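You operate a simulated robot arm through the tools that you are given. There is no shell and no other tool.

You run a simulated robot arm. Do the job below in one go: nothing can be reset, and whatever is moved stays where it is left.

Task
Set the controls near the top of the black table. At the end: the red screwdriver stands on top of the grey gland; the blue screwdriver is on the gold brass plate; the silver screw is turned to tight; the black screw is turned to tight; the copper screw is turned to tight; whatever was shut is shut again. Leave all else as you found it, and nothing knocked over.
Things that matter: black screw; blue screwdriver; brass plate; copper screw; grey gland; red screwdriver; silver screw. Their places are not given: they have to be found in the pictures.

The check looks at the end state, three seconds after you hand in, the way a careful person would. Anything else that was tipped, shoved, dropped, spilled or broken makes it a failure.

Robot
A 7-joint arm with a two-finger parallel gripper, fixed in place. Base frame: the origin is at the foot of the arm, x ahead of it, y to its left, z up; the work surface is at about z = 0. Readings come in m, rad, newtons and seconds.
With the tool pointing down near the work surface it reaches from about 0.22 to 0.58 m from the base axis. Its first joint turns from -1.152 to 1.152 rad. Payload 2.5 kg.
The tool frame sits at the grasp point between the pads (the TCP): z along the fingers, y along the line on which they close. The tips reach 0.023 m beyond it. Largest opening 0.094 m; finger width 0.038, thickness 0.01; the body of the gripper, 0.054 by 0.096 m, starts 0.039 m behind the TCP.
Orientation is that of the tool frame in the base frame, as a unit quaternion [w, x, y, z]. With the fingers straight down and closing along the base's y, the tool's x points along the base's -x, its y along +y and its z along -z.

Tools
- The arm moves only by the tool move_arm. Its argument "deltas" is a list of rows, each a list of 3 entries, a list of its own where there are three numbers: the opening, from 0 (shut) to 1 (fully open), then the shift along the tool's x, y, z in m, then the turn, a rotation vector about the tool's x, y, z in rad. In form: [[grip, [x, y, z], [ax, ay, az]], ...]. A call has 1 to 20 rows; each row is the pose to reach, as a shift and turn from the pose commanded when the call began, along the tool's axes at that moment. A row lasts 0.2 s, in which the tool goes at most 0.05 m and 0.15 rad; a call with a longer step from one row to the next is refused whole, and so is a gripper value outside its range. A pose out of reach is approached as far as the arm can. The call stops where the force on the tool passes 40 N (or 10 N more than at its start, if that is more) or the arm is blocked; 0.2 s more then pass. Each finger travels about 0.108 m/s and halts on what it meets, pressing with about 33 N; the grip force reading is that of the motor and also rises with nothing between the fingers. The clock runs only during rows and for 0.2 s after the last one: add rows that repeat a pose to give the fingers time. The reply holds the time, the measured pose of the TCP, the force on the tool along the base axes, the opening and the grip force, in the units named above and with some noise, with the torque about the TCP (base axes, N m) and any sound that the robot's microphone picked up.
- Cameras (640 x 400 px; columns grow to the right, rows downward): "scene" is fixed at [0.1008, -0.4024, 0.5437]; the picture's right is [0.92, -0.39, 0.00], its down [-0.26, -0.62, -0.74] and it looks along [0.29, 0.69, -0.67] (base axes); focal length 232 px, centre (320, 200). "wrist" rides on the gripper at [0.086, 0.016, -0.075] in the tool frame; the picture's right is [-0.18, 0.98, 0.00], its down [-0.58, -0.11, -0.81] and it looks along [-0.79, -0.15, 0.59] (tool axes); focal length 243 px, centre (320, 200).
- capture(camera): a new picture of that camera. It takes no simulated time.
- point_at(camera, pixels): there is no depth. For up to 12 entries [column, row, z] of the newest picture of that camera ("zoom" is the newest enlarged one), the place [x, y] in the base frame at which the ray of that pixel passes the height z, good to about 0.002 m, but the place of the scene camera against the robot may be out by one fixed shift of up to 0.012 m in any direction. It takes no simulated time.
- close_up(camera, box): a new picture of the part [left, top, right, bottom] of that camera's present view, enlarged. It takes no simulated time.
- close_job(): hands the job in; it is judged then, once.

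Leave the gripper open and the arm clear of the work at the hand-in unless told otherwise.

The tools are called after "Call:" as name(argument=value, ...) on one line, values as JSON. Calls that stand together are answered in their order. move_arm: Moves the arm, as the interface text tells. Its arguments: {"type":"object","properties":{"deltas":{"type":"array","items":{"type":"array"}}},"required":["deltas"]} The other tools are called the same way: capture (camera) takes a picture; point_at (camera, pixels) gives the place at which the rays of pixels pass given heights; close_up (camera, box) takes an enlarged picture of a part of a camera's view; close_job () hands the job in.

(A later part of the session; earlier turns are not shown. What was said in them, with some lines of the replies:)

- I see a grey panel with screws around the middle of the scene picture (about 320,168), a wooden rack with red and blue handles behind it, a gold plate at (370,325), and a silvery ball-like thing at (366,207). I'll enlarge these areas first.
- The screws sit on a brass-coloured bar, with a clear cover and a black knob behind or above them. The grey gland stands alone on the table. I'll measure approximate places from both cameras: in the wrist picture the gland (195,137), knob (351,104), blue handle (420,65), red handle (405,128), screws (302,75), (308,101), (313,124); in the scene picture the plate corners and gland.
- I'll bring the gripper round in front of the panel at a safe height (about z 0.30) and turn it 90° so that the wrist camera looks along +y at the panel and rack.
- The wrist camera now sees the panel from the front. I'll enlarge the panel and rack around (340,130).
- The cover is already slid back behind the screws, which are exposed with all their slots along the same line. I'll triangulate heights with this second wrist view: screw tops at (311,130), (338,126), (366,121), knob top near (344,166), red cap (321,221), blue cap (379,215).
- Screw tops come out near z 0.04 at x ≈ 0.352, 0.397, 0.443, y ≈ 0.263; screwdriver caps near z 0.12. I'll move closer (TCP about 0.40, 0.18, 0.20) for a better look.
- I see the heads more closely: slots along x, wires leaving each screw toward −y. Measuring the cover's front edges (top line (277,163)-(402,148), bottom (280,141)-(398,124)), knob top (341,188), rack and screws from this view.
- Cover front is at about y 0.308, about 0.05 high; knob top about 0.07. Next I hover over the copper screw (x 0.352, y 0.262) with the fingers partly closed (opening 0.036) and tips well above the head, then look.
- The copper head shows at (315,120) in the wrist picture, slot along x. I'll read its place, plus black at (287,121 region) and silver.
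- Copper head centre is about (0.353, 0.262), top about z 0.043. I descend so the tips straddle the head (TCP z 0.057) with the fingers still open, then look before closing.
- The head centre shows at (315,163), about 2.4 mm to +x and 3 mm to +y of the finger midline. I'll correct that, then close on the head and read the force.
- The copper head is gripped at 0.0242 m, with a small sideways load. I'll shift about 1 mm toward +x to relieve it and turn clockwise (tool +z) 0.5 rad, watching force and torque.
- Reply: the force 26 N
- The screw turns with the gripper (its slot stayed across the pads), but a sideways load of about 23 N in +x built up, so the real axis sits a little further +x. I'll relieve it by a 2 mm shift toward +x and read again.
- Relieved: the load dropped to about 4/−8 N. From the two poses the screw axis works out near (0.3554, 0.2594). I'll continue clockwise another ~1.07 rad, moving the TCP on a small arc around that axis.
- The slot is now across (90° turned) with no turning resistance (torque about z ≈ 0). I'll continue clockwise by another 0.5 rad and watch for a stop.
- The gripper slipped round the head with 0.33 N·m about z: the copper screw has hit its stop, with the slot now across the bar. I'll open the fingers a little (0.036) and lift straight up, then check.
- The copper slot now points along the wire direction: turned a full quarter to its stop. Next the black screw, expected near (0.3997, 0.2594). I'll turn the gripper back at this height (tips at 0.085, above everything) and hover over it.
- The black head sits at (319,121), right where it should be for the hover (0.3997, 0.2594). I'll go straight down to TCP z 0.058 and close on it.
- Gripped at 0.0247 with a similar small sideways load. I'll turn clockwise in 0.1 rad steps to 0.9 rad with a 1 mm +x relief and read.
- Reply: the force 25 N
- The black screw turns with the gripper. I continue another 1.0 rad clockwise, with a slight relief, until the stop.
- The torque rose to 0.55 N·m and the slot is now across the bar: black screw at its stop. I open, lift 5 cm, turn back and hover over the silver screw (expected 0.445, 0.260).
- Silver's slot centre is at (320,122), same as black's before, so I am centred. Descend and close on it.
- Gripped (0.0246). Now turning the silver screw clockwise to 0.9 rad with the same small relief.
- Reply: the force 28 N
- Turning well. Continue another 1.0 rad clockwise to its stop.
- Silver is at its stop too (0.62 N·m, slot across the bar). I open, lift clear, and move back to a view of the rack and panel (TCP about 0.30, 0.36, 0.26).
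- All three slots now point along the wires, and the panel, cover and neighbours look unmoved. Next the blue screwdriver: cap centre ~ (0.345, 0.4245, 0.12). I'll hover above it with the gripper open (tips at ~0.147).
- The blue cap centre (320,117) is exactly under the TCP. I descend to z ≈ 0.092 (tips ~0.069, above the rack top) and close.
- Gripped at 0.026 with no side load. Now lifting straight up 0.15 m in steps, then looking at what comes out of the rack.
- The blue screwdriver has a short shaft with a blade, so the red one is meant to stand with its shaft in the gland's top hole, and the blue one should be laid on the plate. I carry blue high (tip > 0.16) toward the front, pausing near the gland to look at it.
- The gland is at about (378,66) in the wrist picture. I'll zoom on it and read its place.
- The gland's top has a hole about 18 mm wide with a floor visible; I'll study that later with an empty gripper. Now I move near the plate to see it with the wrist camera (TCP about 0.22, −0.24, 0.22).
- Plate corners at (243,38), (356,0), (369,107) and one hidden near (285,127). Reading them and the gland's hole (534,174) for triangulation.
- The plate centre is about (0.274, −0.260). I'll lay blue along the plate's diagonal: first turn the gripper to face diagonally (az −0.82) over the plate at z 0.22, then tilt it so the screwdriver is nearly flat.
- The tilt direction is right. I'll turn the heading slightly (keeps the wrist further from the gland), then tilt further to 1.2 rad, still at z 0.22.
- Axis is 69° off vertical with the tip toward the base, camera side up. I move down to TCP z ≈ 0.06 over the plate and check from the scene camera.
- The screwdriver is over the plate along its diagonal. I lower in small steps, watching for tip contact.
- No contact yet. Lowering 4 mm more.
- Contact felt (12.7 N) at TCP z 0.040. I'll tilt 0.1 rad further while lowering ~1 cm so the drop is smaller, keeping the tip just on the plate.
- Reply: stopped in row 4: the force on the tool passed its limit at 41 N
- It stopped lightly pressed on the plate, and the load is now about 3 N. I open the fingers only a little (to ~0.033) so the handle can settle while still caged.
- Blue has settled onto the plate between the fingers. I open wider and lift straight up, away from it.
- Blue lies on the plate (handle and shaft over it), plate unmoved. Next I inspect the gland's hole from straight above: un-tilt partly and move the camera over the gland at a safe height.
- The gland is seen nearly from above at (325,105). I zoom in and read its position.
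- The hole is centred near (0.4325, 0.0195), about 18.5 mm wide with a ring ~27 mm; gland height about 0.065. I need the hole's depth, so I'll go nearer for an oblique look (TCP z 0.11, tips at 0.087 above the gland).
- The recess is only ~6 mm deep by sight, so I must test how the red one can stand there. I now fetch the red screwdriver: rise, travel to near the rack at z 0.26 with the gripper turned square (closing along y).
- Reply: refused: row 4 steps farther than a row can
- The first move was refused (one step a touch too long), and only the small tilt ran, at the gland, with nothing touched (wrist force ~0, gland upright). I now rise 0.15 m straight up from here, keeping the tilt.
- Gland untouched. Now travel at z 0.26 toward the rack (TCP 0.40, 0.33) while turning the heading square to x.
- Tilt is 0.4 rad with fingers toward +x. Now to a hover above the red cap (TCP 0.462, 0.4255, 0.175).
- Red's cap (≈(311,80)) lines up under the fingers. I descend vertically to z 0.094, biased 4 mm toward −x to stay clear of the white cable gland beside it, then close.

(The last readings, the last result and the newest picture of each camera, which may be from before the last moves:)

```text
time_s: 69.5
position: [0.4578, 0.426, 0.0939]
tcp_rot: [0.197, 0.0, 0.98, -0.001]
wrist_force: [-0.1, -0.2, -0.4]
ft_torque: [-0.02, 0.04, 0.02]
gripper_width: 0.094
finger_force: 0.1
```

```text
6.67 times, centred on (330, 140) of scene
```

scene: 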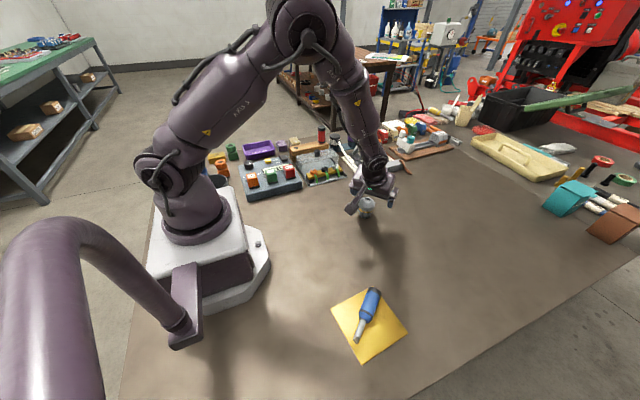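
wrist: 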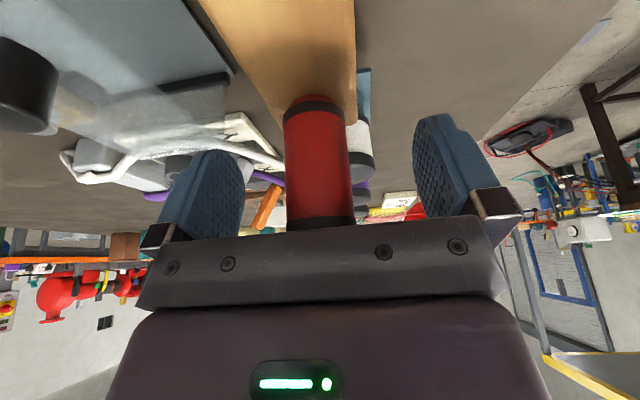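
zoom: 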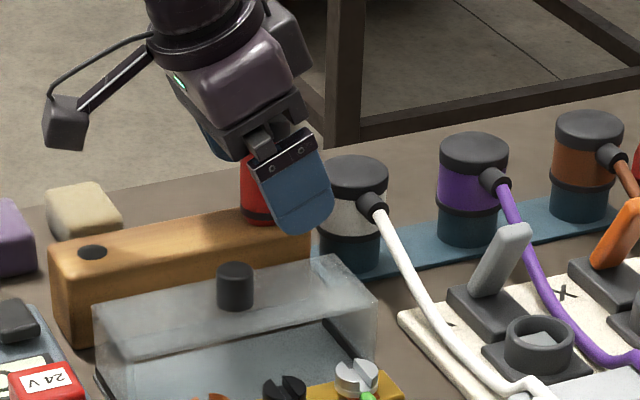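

Red is centred between the pads (columns 285–353). I shift 3 mm more to −x for extra clearance from the white gland and close on the handle.

Call:
move_arm(deltas=[[1, [0.0028, 0, -0.0012], [0, 0, 0]], [0.7, [0.0028, 0, -0.0012], [0, 0, 0]], [0.5, [0.0028, 0, -0.0012], [0, 0, 0]], [0.35, [0.0028, 0, -0.0012], [0, 0, 0]], [0.25, [0.0028, 0, -0.0012], [0, 0, 0]], [0.15, [0.0028, 0, -0.0012], [0, 0, 0]], [0.15, [0.0028, 0, -0.0012], [0, 0, 0]]])

Call:
close_up(camera="scene", box=[290, 110, 370, 170])

```text
time_s: 71.2
position: [0.4554, 0.4255, 0.0939]
tcp_rot: [0.198, 0.0, 0.98, -0.001]
wrist_force: [0.7, 0.3, -0.4]
ft_torque: [0.0, 0.0, -0.01]
gripper_width: 0.0265
finger_force: 32.7
```

```text
6.67 times, centred on (330, 140) of scene
```

zoom: 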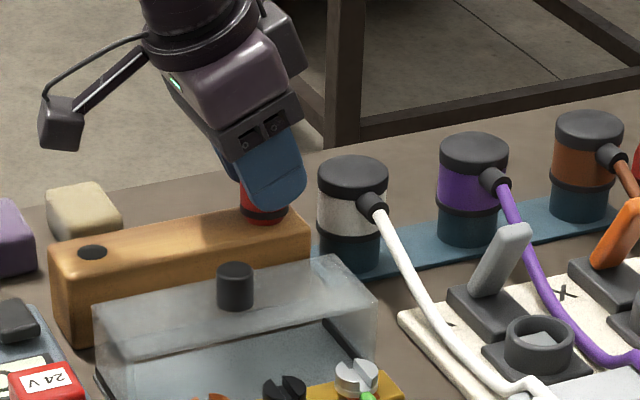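

Gripped (0.0265) with no side load. Lift straight up 0.17 m.

Call:
move_arm(deltas=[[0.15, [-0.0039, 0, -0.0092], [0, 0, 0]], [0.15, [-0.0097, 0, -0.023], [0, 0, 0]], [0.15, [-0.0175, 0, -0.0414], [0, 0, 0]], [0.15, [-0.0272, 0, -0.0645], [0, 0, 0]], [0.15, [-0.0369, 0, -0.0875], [0, 0, 0]], [0.15, [-0.0466, 0, -0.1105], [0, 0, 0]], [0.15, [-0.0563, 0, -0.1335], [0, 0, 0]], [0.15, [-0.066, 0, -0.1566], [0, 0, 0]], [0.15, [-0.066, 0, -0.1566], [0, 0, 0]]])

Call:
capture(camera="wrist")

Call:
close_up(camera="scene", box=[270, 60, 390, 180])

```text
time_s: 73.2
position: [0.4549, 0.4256, 0.263]
tcp_rot: [0.199, 0.0, 0.98, 0.0]
wrist_force: [0.5, 1.2, -1.2]
ft_torque: [-0.05, -0.02, -0.03]
gripper_width: 0.0263
finger_force: 32.7
```

```text
taken
```

wrist: 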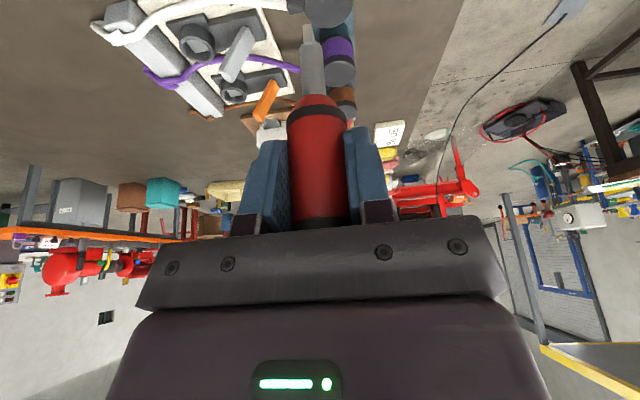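

```text
3.33 times, centred on (330, 120) of scene
```

zoom: 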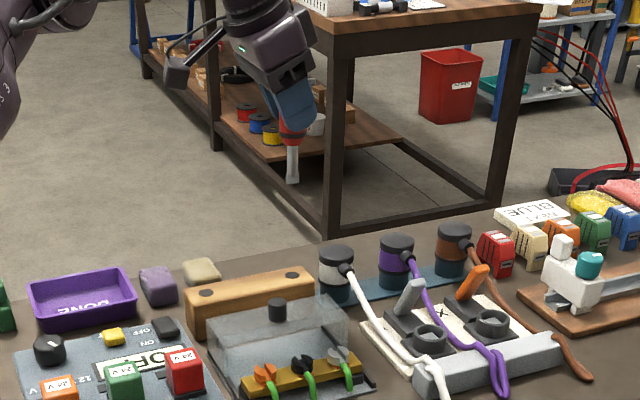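

Red came out cleanly and hangs vertical, with the same kind of shaft. I'll zoom to see the shaft and blade.

Call:
close_up(camera="wrist", box=[270, 10, 370, 120])

Call:
close_up(camera="scene", box=[335, 275, 405, 365])

Call:
close_up(camera="scene", box=[295, 75, 345, 125])

```text
3.64 times, centred on (320, 65) of wrist
```

zoom: 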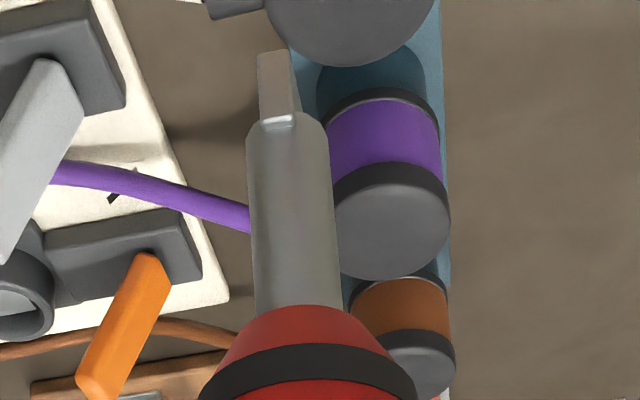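

```text
4.44 times, centred on (370, 320) of scene
```

zoom: 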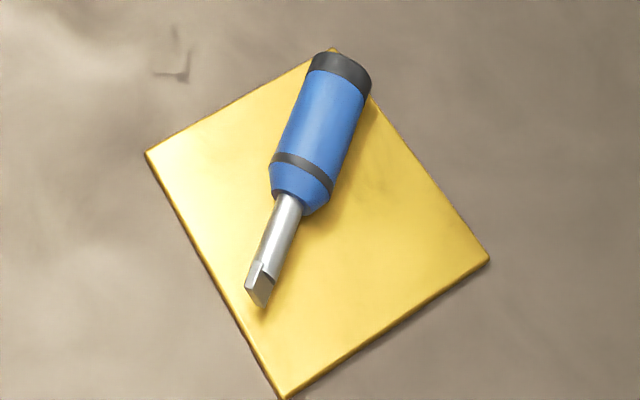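

```text
8.00 times, centred on (320, 100) of scene
```

zoom: 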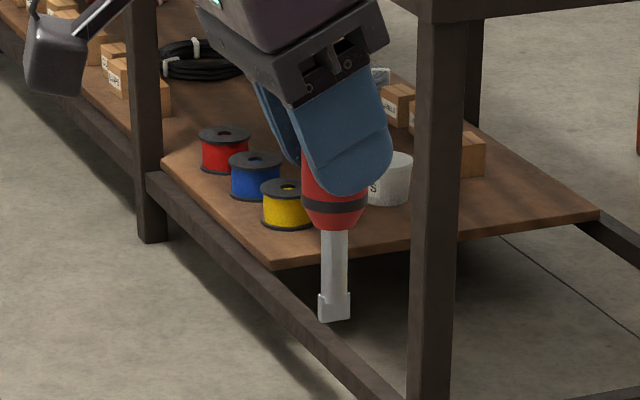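

Both tools have a ~12 mm wide blade, shaft ~55 mm. I'll test whether red's shaft goes into the gland: carry it at z 0.264 to above the gland (red axis over 0.4325, 0.0195).

Call:
move_arm(deltas=[[0.15, [0.003, -0.0451, -0.0013], [0, 0, 0]], [0.15, [0.0059, -0.0902, -0.0025], [0, 0, 0]], [0.15, [0.0089, -0.1353, -0.0038], [0, 0, 0]], [0.15, [0.0119, -0.1804, -0.005], [0, 0, 0]], [0.15, [0.0148, -0.2256, -0.0063], [0, 0, 0]], [0.15, [0.0178, -0.2707, -0.0075], [0, 0, 0]], [0.15, [0.0208, -0.3158, -0.0088], [0, 0, 0]], [0.15, [0.0237, -0.3609, -0.01], [0, 0, 0]], [0.15, [0.0267, -0.406, -0.0113], [0, 0, 0]], [0.15, [0.0267, -0.406, -0.0113], [0, 0, 0]]])

Call:
capture(camera="wrist")

Call:
close_up(camera="scene", box=[320, 90, 420, 230])

```text
time_s: 75.3
position: [0.4262, 0.0167, 0.2637]
tcp_rot: [0.198, 0.0, 0.98, -0.001]
wrist_force: [0.1, -0.5, -0.1]
ft_torque: [0.03, -0.03, -0.04]
gripper_width: 0.0267
finger_force: 32.7
```

```text
taken
```

wrist: 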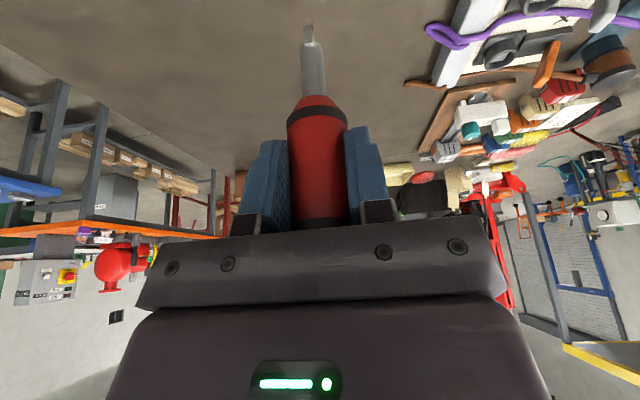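

```text
2.86 times, centred on (370, 160) of scene
```

zoom: 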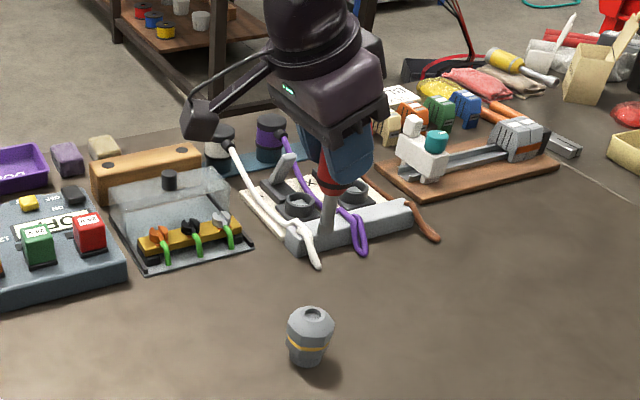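

Gland stands below. I lower to TCP z 0.175 (tip ~2 cm above the gland's top) and check alignment.

Call:
move_arm(deltas=[[0.15, [0.0115, 0, 0.0273], [0, 0, 0]], [0.15, [0.023, 0, 0.0547], [0, 0, 0]], [0.15, [0.0345, 0, 0.082], [0, 0, 0]], [0.15, [0.0345, 0, 0.082], [0, 0, 0]]])

Call:
close_up(camera="wrist", box=[250, 0, 390, 120])

Call:
close_up(camera="scene", box=[335, 150, 400, 230])

```text
time_s: 76.3
position: [0.4266, 0.0185, 0.1745]
tcp_rot: [0.198, 0.0, 0.98, -0.001]
wrist_force: [-0.4, -0.4, -0.9]
ft_torque: [0.03, 0.0, -0.03]
gripper_width: 0.0267
finger_force: 32.9
```

```text
3.33 times, centred on (320, 60) of wrist
```

zoom: 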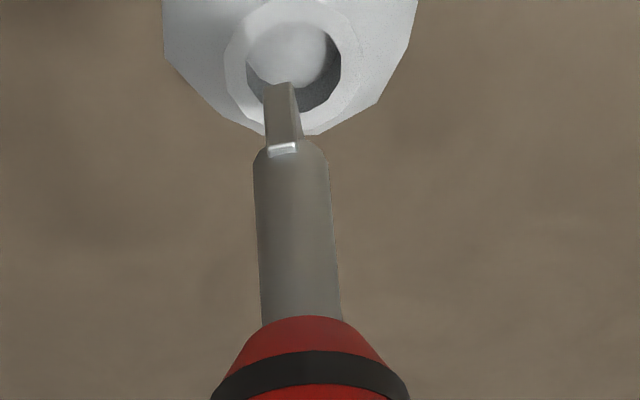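

```text
5.00 times, centred on (368, 190) of scene
```

zoom: 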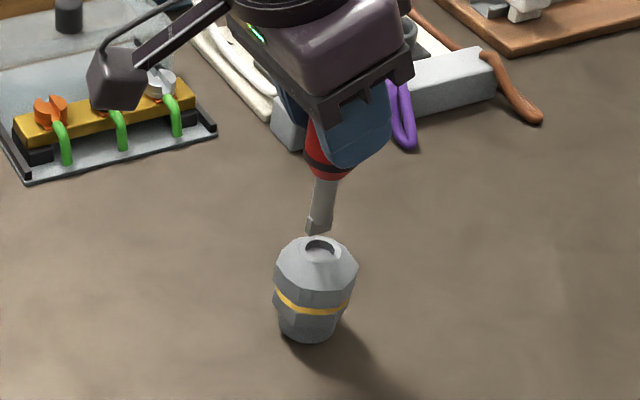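

The tip is just above the rim; comparing the two views, it needs about +3.5 mm in x and +1.8 mm in y, with ~9 mm to go. I correct and lower 6 mm.

Call:
move_arm(deltas=[[0.15, [-0.0032, 0.0018, 0.0014], [0, 0, 0]], [0.15, [-0.0009, 0.0018, 0.0069], [0, 0, 0]], [0.15, [-0.0009, 0.0018, 0.0069], [0, 0, 0]]])

Call:
close_up(camera="wrist", box=[250, 0, 390, 120])

Call:
close_up(camera="scene", box=[345, 170, 390, 220])

```text
time_s: 77.2
position: [0.4287, 0.0208, 0.1698]
tcp_rot: [0.198, 0.0, 0.98, -0.001]
wrist_force: [0.0, -0.4, -0.5]
ft_torque: [0.02, -0.01, 0.01]
gripper_width: 0.0267
finger_force: 33.8
```

```text
3.33 times, centred on (320, 60) of wrist
```

zoom: 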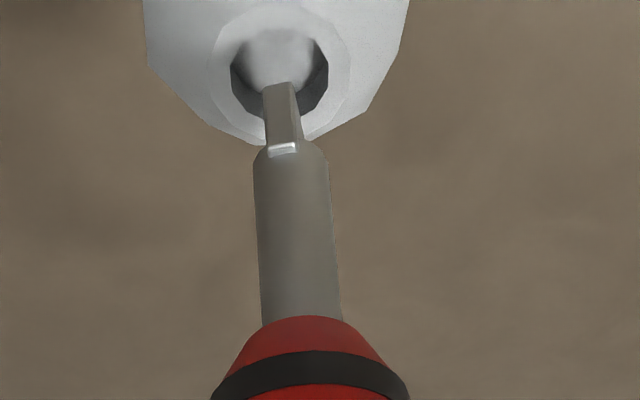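

```text
8.00 times, centred on (368, 195) of scene
```

zoom: 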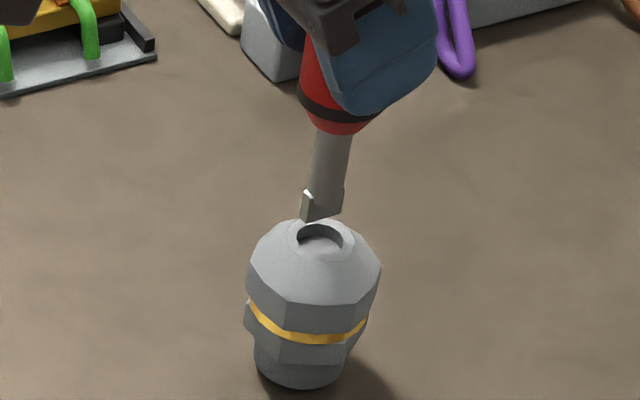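

Re-reading with the blade's width in mind: the tip is ~10 mm above the rim, about 1 mm too far in +x and +y. I correct by that and lower 7 mm more.

Call:
move_arm(deltas=[[0.15, [0.0011, -0.0008, -0.0005], [0, 0, 0]], [0.15, [0.0038, -0.0008, 0.0059], [0, 0, 0]], [0.15, [0.0038, -0.0008, 0.0059], [0, 0, 0]]])

Call:
close_up(camera="wrist", box=[280, 0, 350, 60])

Call:
close_up(camera="scene", box=[345, 170, 390, 220])

```text
time_s: 78.0
position: [0.428, 0.0207, 0.161]
tcp_rot: [0.198, 0.0, 0.98, -0.001]
wrist_force: [0.3, 0.0, -0.3]
ft_torque: [0.02, 0.0, 0.03]
gripper_width: 0.0267
finger_force: 33.1
```

```text
6.67 times, centred on (315, 30) of wrist
```

zoom: 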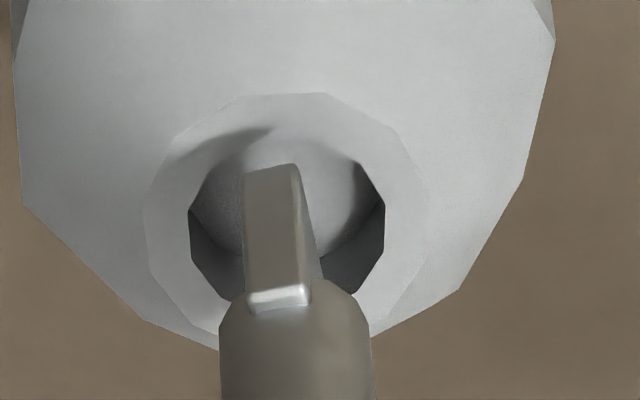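

```text
8.00 times, centred on (368, 195) of scene
```

zoom: 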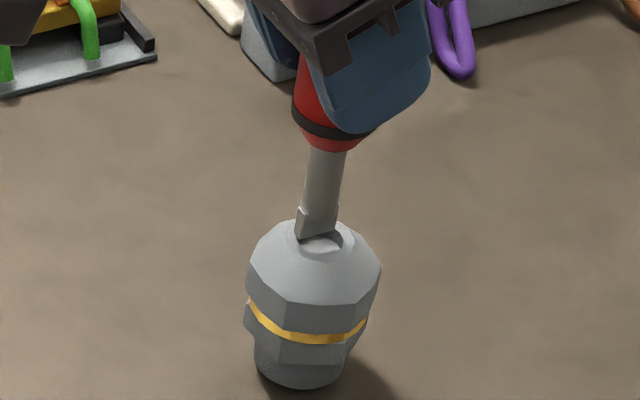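

The blade is entering the rim area, about 1 mm left of centre. I shift +1 mm in y and lower 4 mm, watching force.

Call:
move_arm(deltas=[[0.15, [0, 0.001, 0], [0, 0, 0]], [0.15, [0.0008, 0.001, 0.0018], [0, 0, 0]], [0.15, [0.0016, 0.001, 0.0037], [0, 0, 0]], [0.15, [0.0016, 0.001, 0.0037], [0, 0, 0]]])

Call:
close_up(camera="wrist", box=[280, 0, 350, 60])

Call:
close_up(camera="scene", box=[345, 170, 390, 220])

```text
time_s: 79.0
position: [0.429, 0.0209, 0.1582]
tcp_rot: [0.198, -0.001, 0.98, -0.001]
wrist_force: [0.1, -0.5, -1.3]
ft_torque: [-0.01, 0.03, 0.0]
gripper_width: 0.0265
finger_force: 32.9
```

```text
6.67 times, centred on (315, 30) of wrist
```

zoom: 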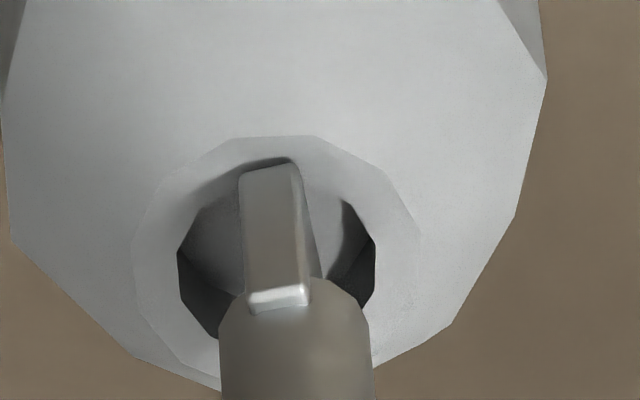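

```text
8.00 times, centred on (368, 195) of scene
```

zoom: 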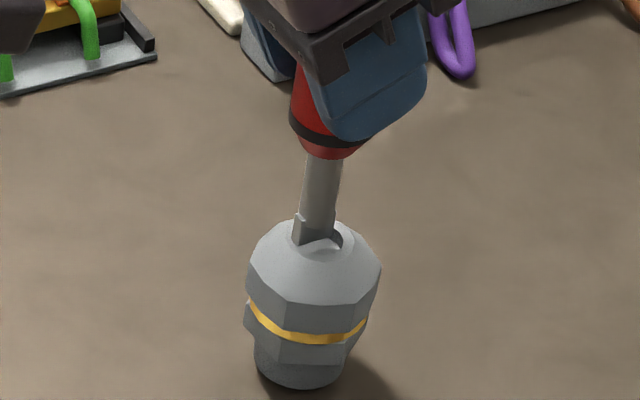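

Zooming further on the scene camera to judge the blade against the rim.

Call:
close_up(camera="scene", box=[358, 190, 378, 210])

```text
16.00 times, centred on (368, 200) of scene
```

zoom: 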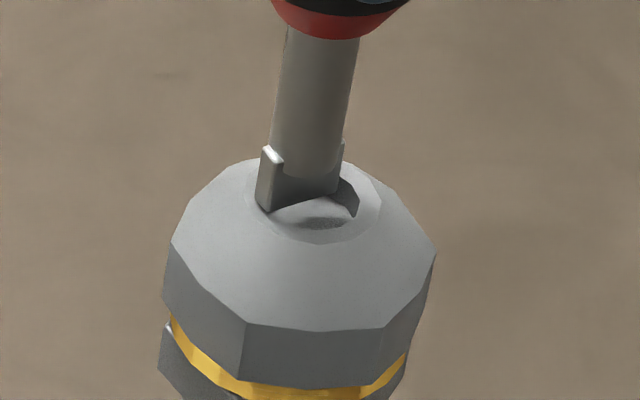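

The blade's left corner is over the rim, so it needs about 2.5 mm more +x. I shift and then lower 2 mm.

Call:
move_arm(deltas=[[0.15, [-0.0023, 0, 0.001], [0, 0, 0]], [0.15, [-0.0019, 0, 0.0019], [0, 0, 0]], [0.15, [-0.0015, 0, 0.0028], [0, 0, 0]], [0.15, [-0.0015, 0, 0.0028], [0, 0, 0]]])

Call:
close_up(camera="scene", box=[358, 190, 378, 210])

Call:
close_up(camera="wrist", box=[280, 0, 350, 60])

```text
time_s: 80.0
position: [0.4321, 0.0217, 0.1581]
tcp_rot: [0.2, 0.0, 0.98, -0.001]
wrist_force: [-2.7, -1.7, 19.0]
ft_torque: [-0.07, 0.38, 0.0]
gripper_width: 0.0264
finger_force: 32.8
```

```text
16.00 times, centred on (368, 200) of scene
```

zoom: 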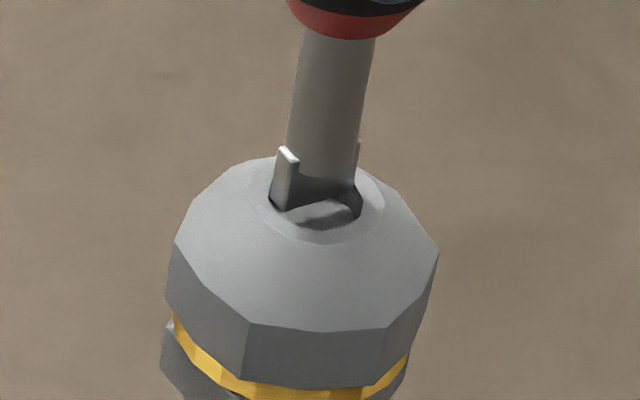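

```text
6.67 times, centred on (315, 30) of wrist
```

zoom: 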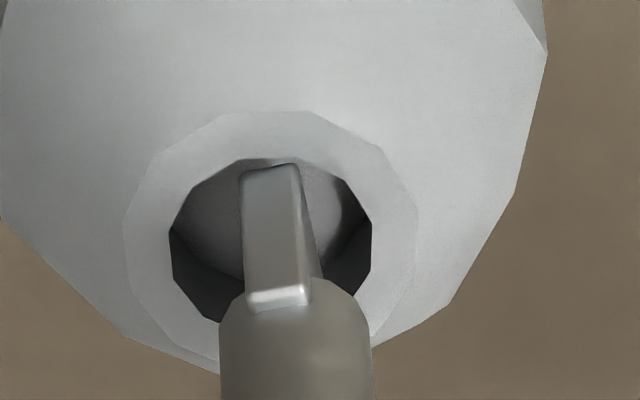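

A firm contact (19 N) at TCP z ≈ 0.158: the blade's near corner may be catching the rim. I raise 4 mm, shift +1.5 mm in x to centre it, and come down again gently.

Call:
move_arm(deltas=[[0.15, [-0.0016, 0, -0.0037], [0, 0, 0]], [0.15, [-0.003, 0, -0.0031], [0, 0, 0]], [0.15, [-0.003, 0, -0.0031], [0, 0, 0]]])

Call:
move_arm(deltas=[[0.15, [0.0006, 0, 0.0014], [0, 0, 0]], [0.15, [0.0012, 0, 0.0028], [0, 0, 0]], [0.15, [0.0012, 0, 0.0028], [0, 0, 0]]])

Call:
close_up(camera="scene", box=[358, 190, 378, 210])

Call:
close_up(camera="wrist", box=[280, 0, 350, 60])

```text
time_s: 80.8
position: [0.4318, 0.0208, 0.1604]
tcp_rot: [0.198, 0.0, 0.98, 0.0]
wrist_force: [0.1, 0.9, -1.3]
ft_torque: [-0.03, 0.02, -0.03]
gripper_width: 0.0266
finger_force: 32.6
```

```text
time_s: 81.5
position: [0.4329, 0.0211, 0.1576]
tcp_rot: [0.198, 0.0, 0.98, -0.001]
wrist_force: [-0.4, 0.8, 1.8]
ft_torque: [0.0, 0.02, -0.01]
gripper_width: 0.0266
finger_force: 32.8
```

```text
16.00 times, centred on (368, 200) of scene
```

zoom: 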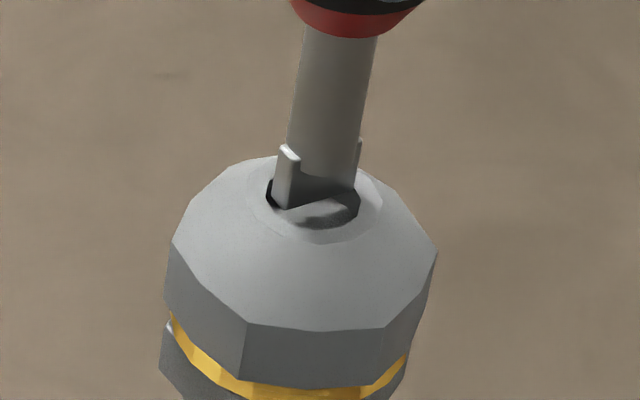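

```text
6.67 times, centred on (315, 30) of wrist
```

zoom: 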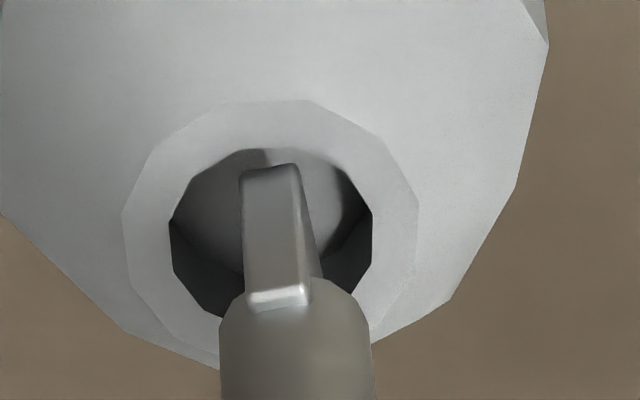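

Now centred with almost no force at 0.1576. Lowering 2 mm at a time.

Call:
move_arm(deltas=[[0.15, [0.0004, 0, 0.0009], [0, 0, 0]], [0.15, [0.0008, 0, 0.0018], [0, 0, 0]], [0.15, [0.0008, 0, 0.0018], [0, 0, 0]]])

Call:
close_up(camera="scene", box=[358, 190, 378, 210])

Call:
close_up(camera="wrist", box=[280, 0, 350, 60])

```text
time_s: 82.3
position: [0.4337, 0.0211, 0.1577]
tcp_rot: [0.2, 0.001, 0.98, -0.001]
wrist_force: [-3.8, -1.3, 24.3]
ft_torque: [-0.07, 0.39, 0.01]
gripper_width: 0.0265
finger_force: 33.0
```

```text
16.00 times, centred on (368, 200) of scene
```

zoom: 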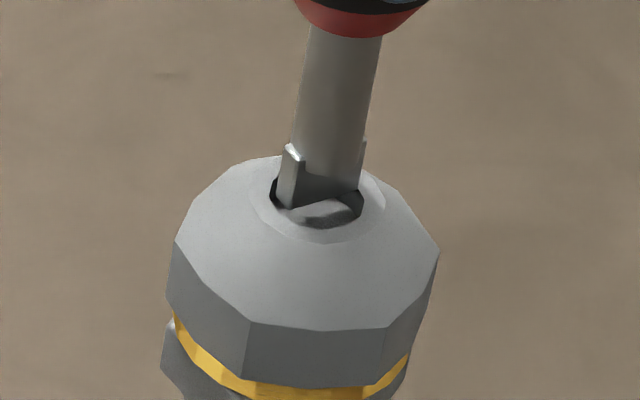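

```text
6.67 times, centred on (315, 30) of wrist
```

zoom: 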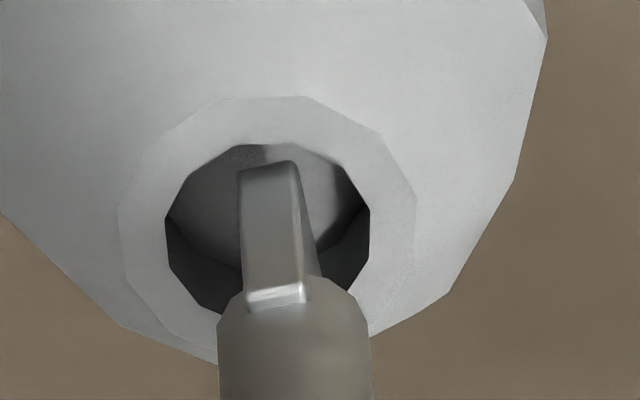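

Contact repeats at the same height with the blade centred in the ring, so the gland's top behaves as a flat seat at rim level. The screwdriver is parallel to the gland's axis (vertical). I'll relieve the press, centre 1 mm in y, and read the force.

Call:
move_arm(deltas=[[0.15, [-0.0009, -0.0005, -0.0021], [0, 0, 0]], [0.15, [-0.0009, -0.001, -0.0021], [0, 0, 0]], [0.15, [-0.0009, -0.001, -0.0021], [0, 0, 0]]])

Call:
close_up(camera="scene", box=[350, 150, 390, 215])

Call:
close_up(camera="wrist", box=[280, 0, 350, 60])

```text
time_s: 83.2
position: [0.4334, 0.0207, 0.157]
tcp_rot: [0.197, 0.0, 0.98, -0.001]
wrist_force: [2.2, 1.7, 6.3]
ft_torque: [0.09, -0.28, 0.0]
gripper_width: 0.0265
finger_force: 32.5
```

```text
6.15 times, centred on (370, 182) of scene
```

zoom: 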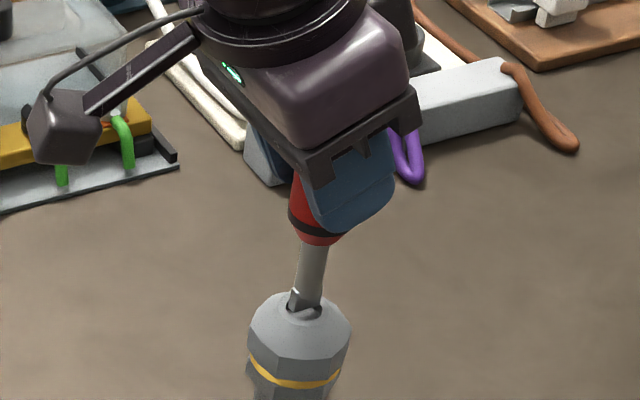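

```text
6.67 times, centred on (315, 30) of wrist
```

zoom: 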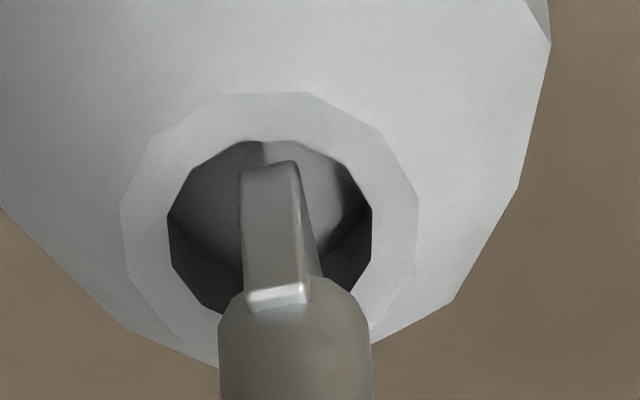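

Load is down to 6 N. Now a careful release test: open only to ~0.030 (about 2 mm each side) so the fingers still cage it, and watch whether it stays upright.

Call:
move_arm(deltas=[[0.27, [0, 0, 0], [0, 0, 0]], [0.29, [0, 0, 0], [0, 0, 0]], [0.3, [0, 0, 0], [0, 0, 0]], [0.31, [0, 0, 0], [0, 0, 0]], [0.32, [0, 0, 0], [0, 0, 0]], [0.32, [0, 0, 0], [0, 0, 0]], [0.32, [0, 0, 0], [0, 0, 0]]])

Call:
capture(camera="wrist")

Call:
close_up(camera="scene", box=[350, 150, 390, 215])

```text
time_s: 84.8
position: [0.4327, 0.0207, 0.1572]
tcp_rot: [0.198, 0.0, 0.98, -0.001]
wrist_force: [-1.0, 0.8, 0.7]
ft_torque: [0.02, 0.0, 0.0]
gripper_width: 0.0301
finger_force: 0.0
```

```text
taken
```

wrist: 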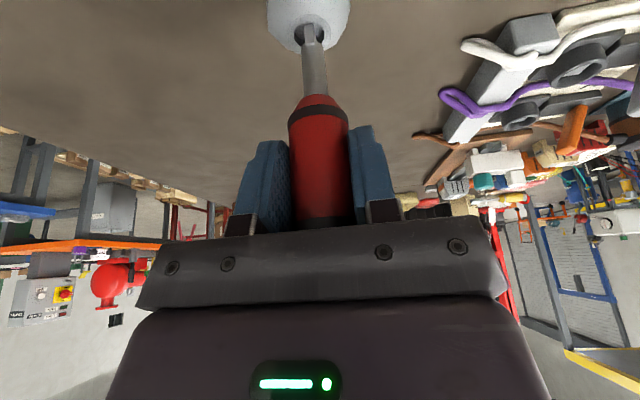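

```text
6.15 times, centred on (370, 182) of scene
```

zoom: 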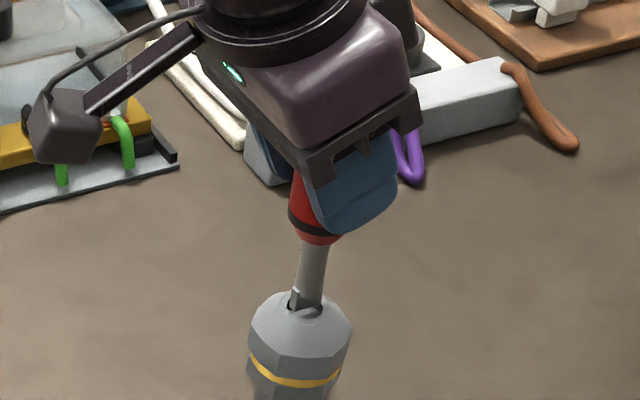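

Fingers are off it (grip force 0, tool force ~0) and red still looks upright. I'll wait 2 s in place and compare pad gaps.

Call:
close_up(camera="wrist", box=[230, 90, 410, 240])

Call:
move_arm(deltas=[[0.32, [0, 0, 0], [0, 0, 0]], [0.32, [0, 0, 0], [0, 0, 0]], [0.32, [0, 0, 0], [0, 0, 0]], [0.32, [0, 0, 0], [0, 0, 0]], [0.32, [0, 0, 0], [0, 0, 0]], [0.32, [0, 0, 0], [0, 0, 0]], [0.32, [0, 0, 0], [0, 0, 0]], [0.32, [0, 0, 0], [0, 0, 0]], [0.32, [0, 0, 0], [0, 0, 0]], [0.32, [0, 0, 0], [0, 0, 0]]])

Call:
close_up(camera="wrist", box=[230, 90, 410, 240])

Call:
close_up(camera="wrist", box=[280, 0, 350, 60])

```text
2.67 times, centred on (320, 165) of wrist
```

zoom: 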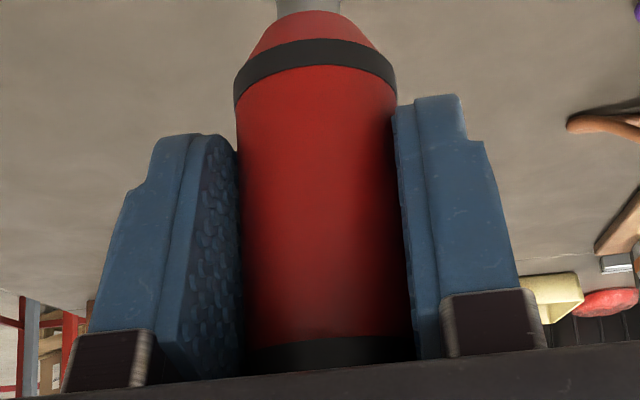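

```text
time_s: 87.0
position: [0.4321, 0.0215, 0.1573]
tcp_rot: [0.197, 0.0, 0.98, -0.001]
wrist_force: [0.0, -0.1, 0.0]
ft_torque: [0.0, 0.01, 0.01]
gripper_width: 0.0301
finger_force: 0.0
```

```text
2.67 times, centred on (320, 165) of wrist
```

zoom: 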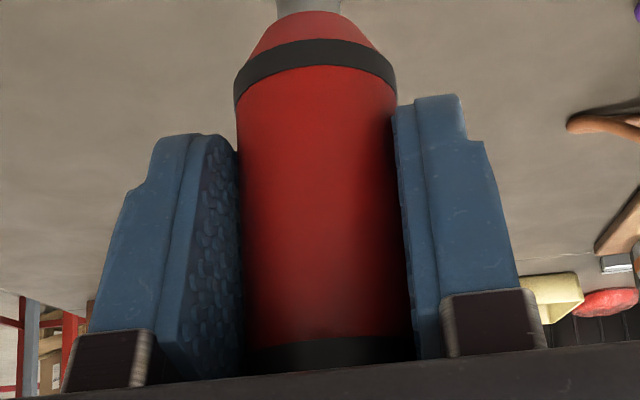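

```text
6.67 times, centred on (315, 30) of wrist
```

zoom: 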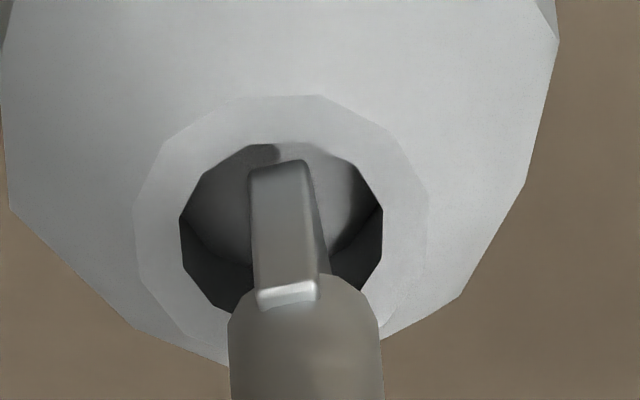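

Little has changed over 2 s. I open a bit more (to ~0.034) and check whether the handle follows either pad.

Call:
move_arm(deltas=[[0.33, [0, 0, 0], [0, 0, 0]], [0.34, [0, 0, 0], [0, 0, 0]], [0.35, [0, 0, 0], [0, 0, 0]], [0.36, [0, 0, 0], [0, 0, 0]], [0.36, [0, 0, 0], [0, 0, 0]], [0.36, [0, 0, 0], [0, 0, 0]], [0.36, [0, 0, 0], [0, 0, 0]], [0.36, [0, 0, 0], [0, 0, 0]]])

Call:
close_up(camera="wrist", box=[230, 90, 410, 240])

Call:
close_up(camera="wrist", box=[280, 0, 350, 60])

```text
time_s: 88.8
position: [0.4331, 0.0188, 0.1577]
tcp_rot: [0.198, 0.0, 0.98, 0.0]
wrist_force: [0.0, 0.3, 0.3]
ft_torque: [0.04, 0.02, -0.03]
gripper_width: 0.0338
finger_force: 0.0
```

```text
2.67 times, centred on (320, 165) of wrist
```

zoom: 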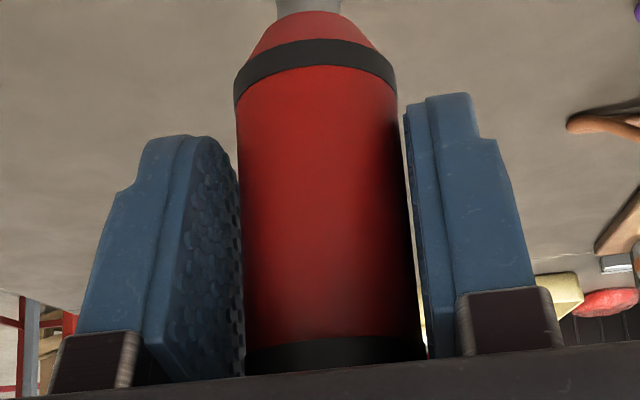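

```text
6.67 times, centred on (315, 30) of wrist
```

zoom: 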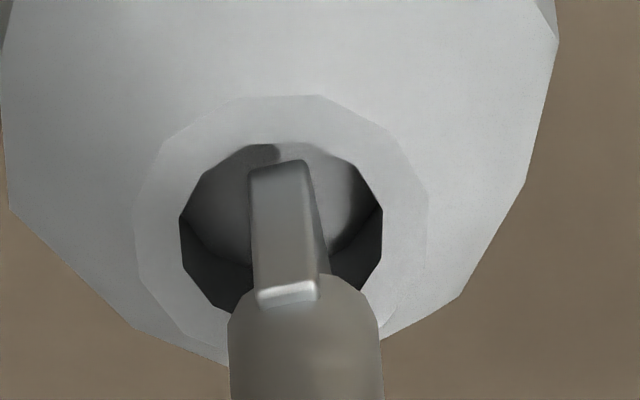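

The handle did not move while both pads backed off, with light visible on the right side: red stands on its own. I open fully in steps, then withdraw along the fingers' own direction.

Call:
move_arm(deltas=[[0.42, [0, 0, 0], [0, 0, 0]], [0.5, [0, 0, 0], [0, 0, 0]], [0.6, [0, 0, 0], [0, 0, 0]], [0.7, [0, 0, 0], [0, 0, 0]], [0.8, [0, 0, 0], [0, 0, 0]], [0.8, [0, 0, 0], [0, 0, 0]]])

Call:
capture(camera="wrist")

Call:
close_up(camera="scene", box=[350, 150, 390, 215])

```text
time_s: 90.2
position: [0.4319, 0.0202, 0.1576]
tcp_rot: [0.197, 0.0, 0.98, -0.001]
wrist_force: [0.7, -0.2, -0.6]
ft_torque: [-0.03, -0.01, 0.04]
gripper_width: 0.0754
finger_force: 0.1
```

```text
taken
```

wrist: 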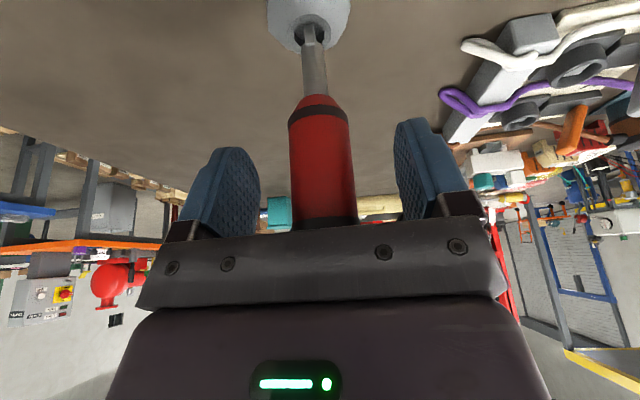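

```text
6.15 times, centred on (370, 182) of scene
```

zoom: 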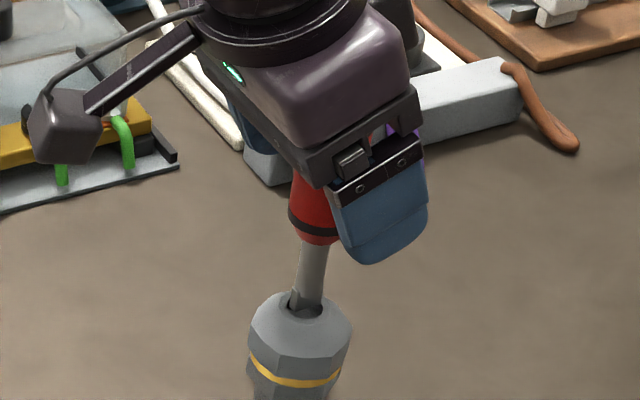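

Red stands free with wide gaps to both pads. Withdrawing slowly along the fingers' direction.

Call:
move_arm(deltas=[[0.8, [0, 0, -0.008], [0, 0, 0]], [0.8, [0, 0, -0.02], [0, 0, 0]], [0.8, [0, 0, -0.035], [0, 0, 0]], [0.8, [0, 0, -0.055], [0, 0, 0]], [0.8, [0, 0, -0.08], [0, 0, 0]], [0.8, [0, 0, -0.11], [0, 0, 0]], [0.8, [0, 0, -0.13], [0, 0, 0]], [0.8, [0, 0, -0.13], [0, 0, 0]]])

Call:
capture(camera="scene")

Call:
close_up(camera="scene", box=[340, 140, 400, 230])

Call:
capture(camera="wrist")

```text
time_s: 92.0
position: [0.3804, 0.021, 0.279]
tcp_rot: [0.198, 0.0, 0.98, -0.001]
wrist_force: [0.4, -0.2, -0.7]
ft_torque: [0.01, 0.0, -0.03]
gripper_width: 0.0752
finger_force: 0.1
```

```text
taken
```

scene: 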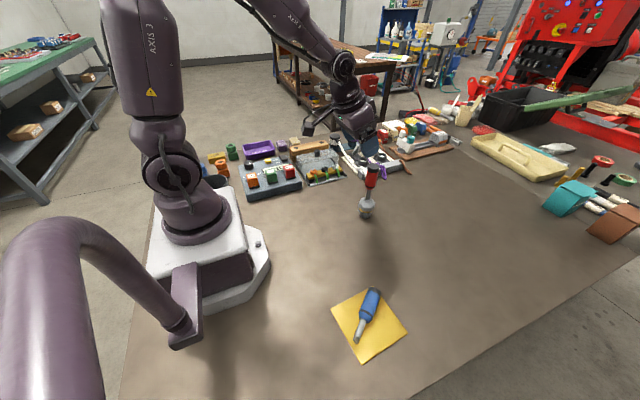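

```text
4.44 times, centred on (370, 185) of scene
```

zoom: 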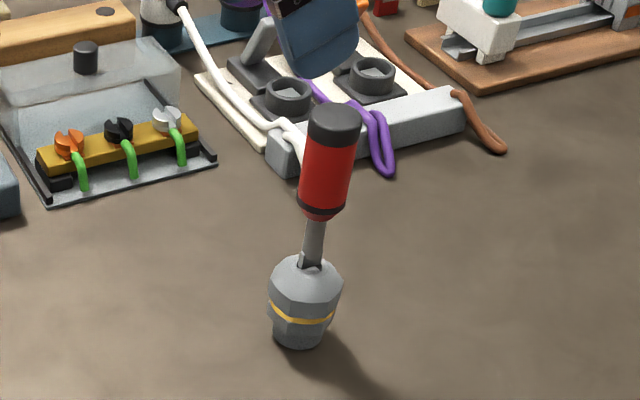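

```text
taken
```

wrist: 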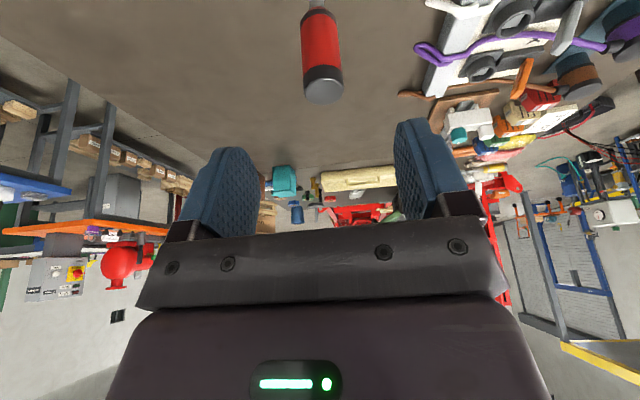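

Red stands upright on the gland, blue lies on the plate. I move the arm up and away from the work, then verify everything.

Call:
move_arm(deltas=[[0.8, [0.0116, 0.01, -0.0239], [0, 0, 0]], [0.9, [0.0233, 0.035, -0.0478], [0, 0, 0]], [1, [0.0349, 0.065, -0.0716], [0, 0, 0]], [1, [0.0465, 0.1, -0.0955], [0, 0, 0]], [1, [0.0465, 0.1, -0.0955], [0, 0, 0]], [1, [0.0465, 0.1, -0.0955], [0, 0, 0]], [1, [0.0465, 0.1, -0.0955], [0, 0, 0]], [1, [0.0465, 0.1, -0.0955], [0, 0, 0]]])

Call:
capture(camera="scene")

Call:
close_up(camera="scene", box=[200, 110, 360, 210])

Call:
close_up(camera="scene", box=[330, 100, 490, 230])

Call:
close_up(camera="scene", box=[330, 270, 420, 370])

```text
time_s: 93.8
position: [0.3029, 0.1211, 0.3467]
tcp_rot: [0.198, 0.001, 0.98, -0.001]
wrist_force: [0.5, 0.0, 0.5]
ft_torque: [0.0, 0.0, -0.01]
gripper_width: 0.094
finger_force: 0.0
```

```text
taken
```

scene: 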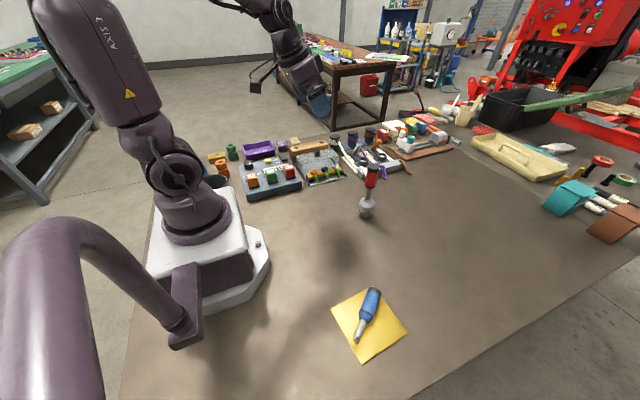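

```text
4.00 times, centred on (280, 160) of scene
```

zoom: 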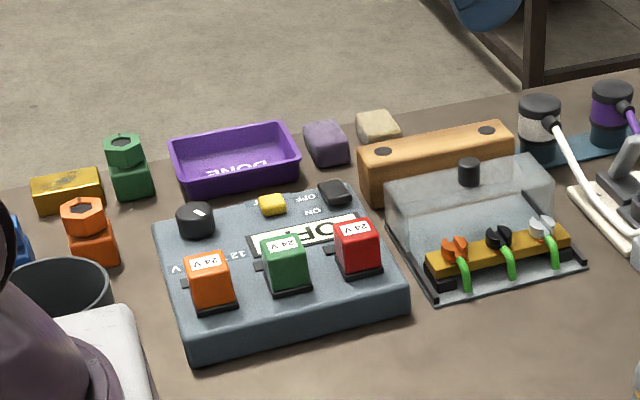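

```text
3.08 times, centred on (410, 165) of scene
```

zoom: 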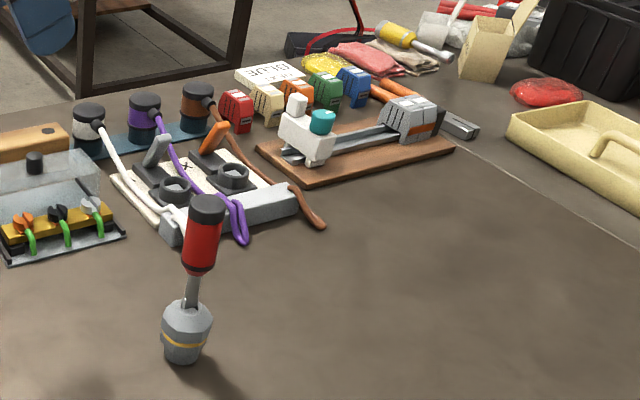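

```text
4.00 times, centred on (375, 320) of scene
```

zoom: 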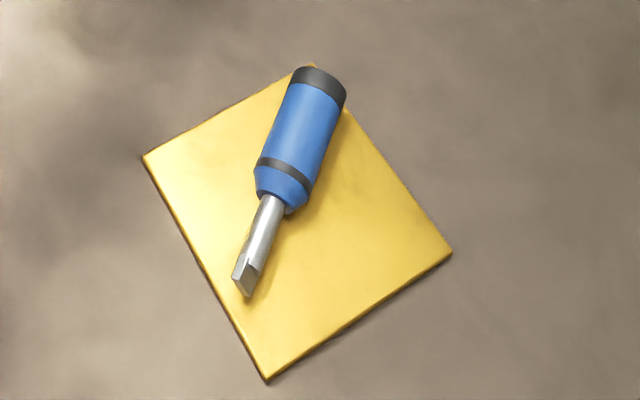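

Everything matches the start picture except the intended changes. I'll wait a few seconds with the arm still and check that red and blue are not creeping.

Call:
move_arm(deltas=[[1, [0, 0, 0], [0, 0, 0]], [1, [0, 0, 0], [0, 0, 0]], [1, [0, 0, 0], [0, 0, 0]], [1, [0, 0, 0], [0, 0, 0]], [1, [0, 0, 0], [0, 0, 0]], [1, [0, 0, 0], [0, 0, 0]], [1, [0, 0, 0], [0, 0, 0]], [1, [0, 0, 0], [0, 0, 0]], [1, [0, 0, 0], [0, 0, 0]], [1, [0, 0, 0], [0, 0, 0]], [1, [0, 0, 0], [0, 0, 0]], [1, [0, 0, 0], [0, 0, 0]], [1, [0, 0, 0], [0, 0, 0]], [1, [0, 0, 0], [0, 0, 0]], [1, [0, 0, 0], [0, 0, 0]], [1, [0, 0, 0], [0, 0, 0]], [1, [0, 0, 0], [0, 0, 0]], [1, [0, 0, 0], [0, 0, 0]], [1, [0, 0, 0], [0, 0, 0]], [1, [0, 0, 0], [0, 0, 0]]])

Call:
close_up(camera="scene", box=[330, 270, 420, 370])

Call:
close_up(camera="scene", box=[340, 140, 400, 230])

Call:
close_up(camera="scene", box=[290, 145, 350, 195])

```text
time_s: 98.0
position: [0.3021, 0.1215, 0.3459]
tcp_rot: [0.198, 0.001, 0.98, -0.001]
wrist_force: [0.4, 0.2, -0.9]
ft_torque: [0.01, 0.04, -0.02]
gripper_width: 0.0941
finger_force: 0.1
```

```text
4.00 times, centred on (375, 320) of scene
```

zoom: 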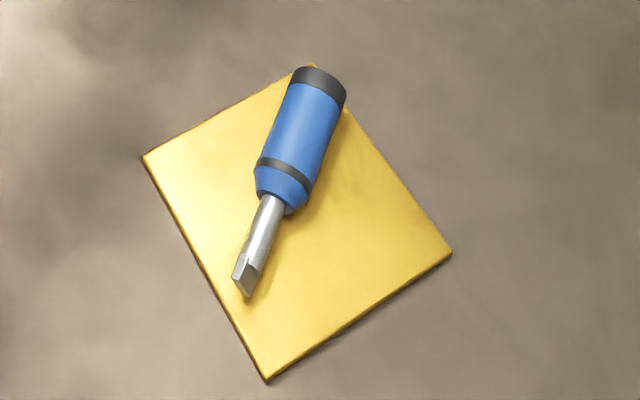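

```text
4.44 times, centred on (370, 185) of scene
```

zoom: 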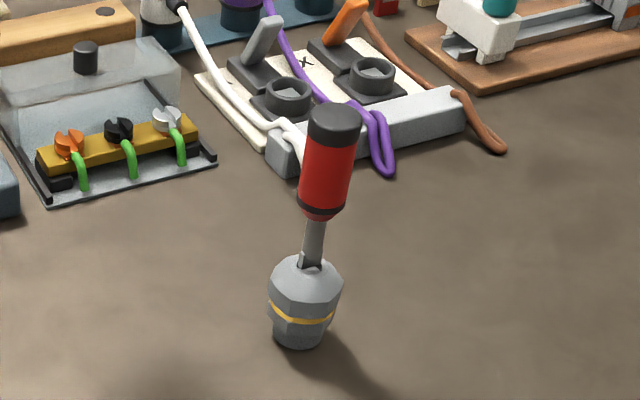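

```text
8.00 times, centred on (320, 170) of scene
```

zoom: 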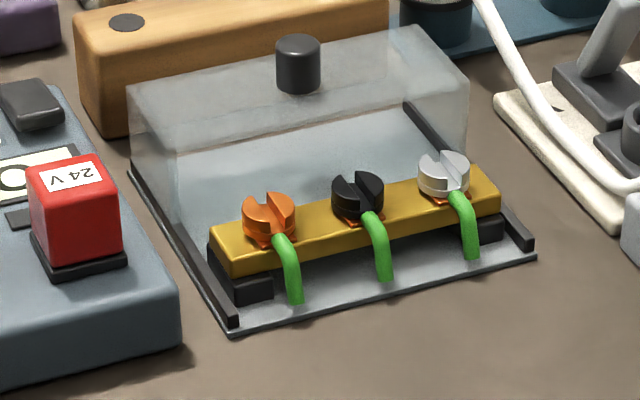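

Over 4 s nothing moved: red stands on the gland, blue lies on the brass plate, and all three slots are a quarter turn from where they began, against their stops. The cover is where I found it. The gripper is open and the arm clear, so I hand in.

Call:
close_job()

```text
The job is handed in.
```

I handed the job in with every target in place and nothing else visibly moved. I don't have the check's verdict.

- **Screws:** I turned the copper, black and silver screws clockwise until each hit a firm stop. Each moved about a quarter turn, and all three slots now run across the bar. The panel has no "tight" mark, so I took the clockwise stop as tight.
- **Red screwdriver:** It stands handle-up on the grey gland, balanced on its blade. The gland's hole did not let the blade in, so nothing holds it upright. It stood on its own for about ten seconds before hand-in without moving, but a knock could tip it.
- **Blue screwdriver:** It lies on the gold brass plate along the diagonal, with its cap end close to one corner. It did not move during the final check.
- **Clear cover over the terminals:** It was already slid back when I started, so I left it there. I opened nothing else, so there was nothing to shut.

The gripper is open and the arm is clear of the work.
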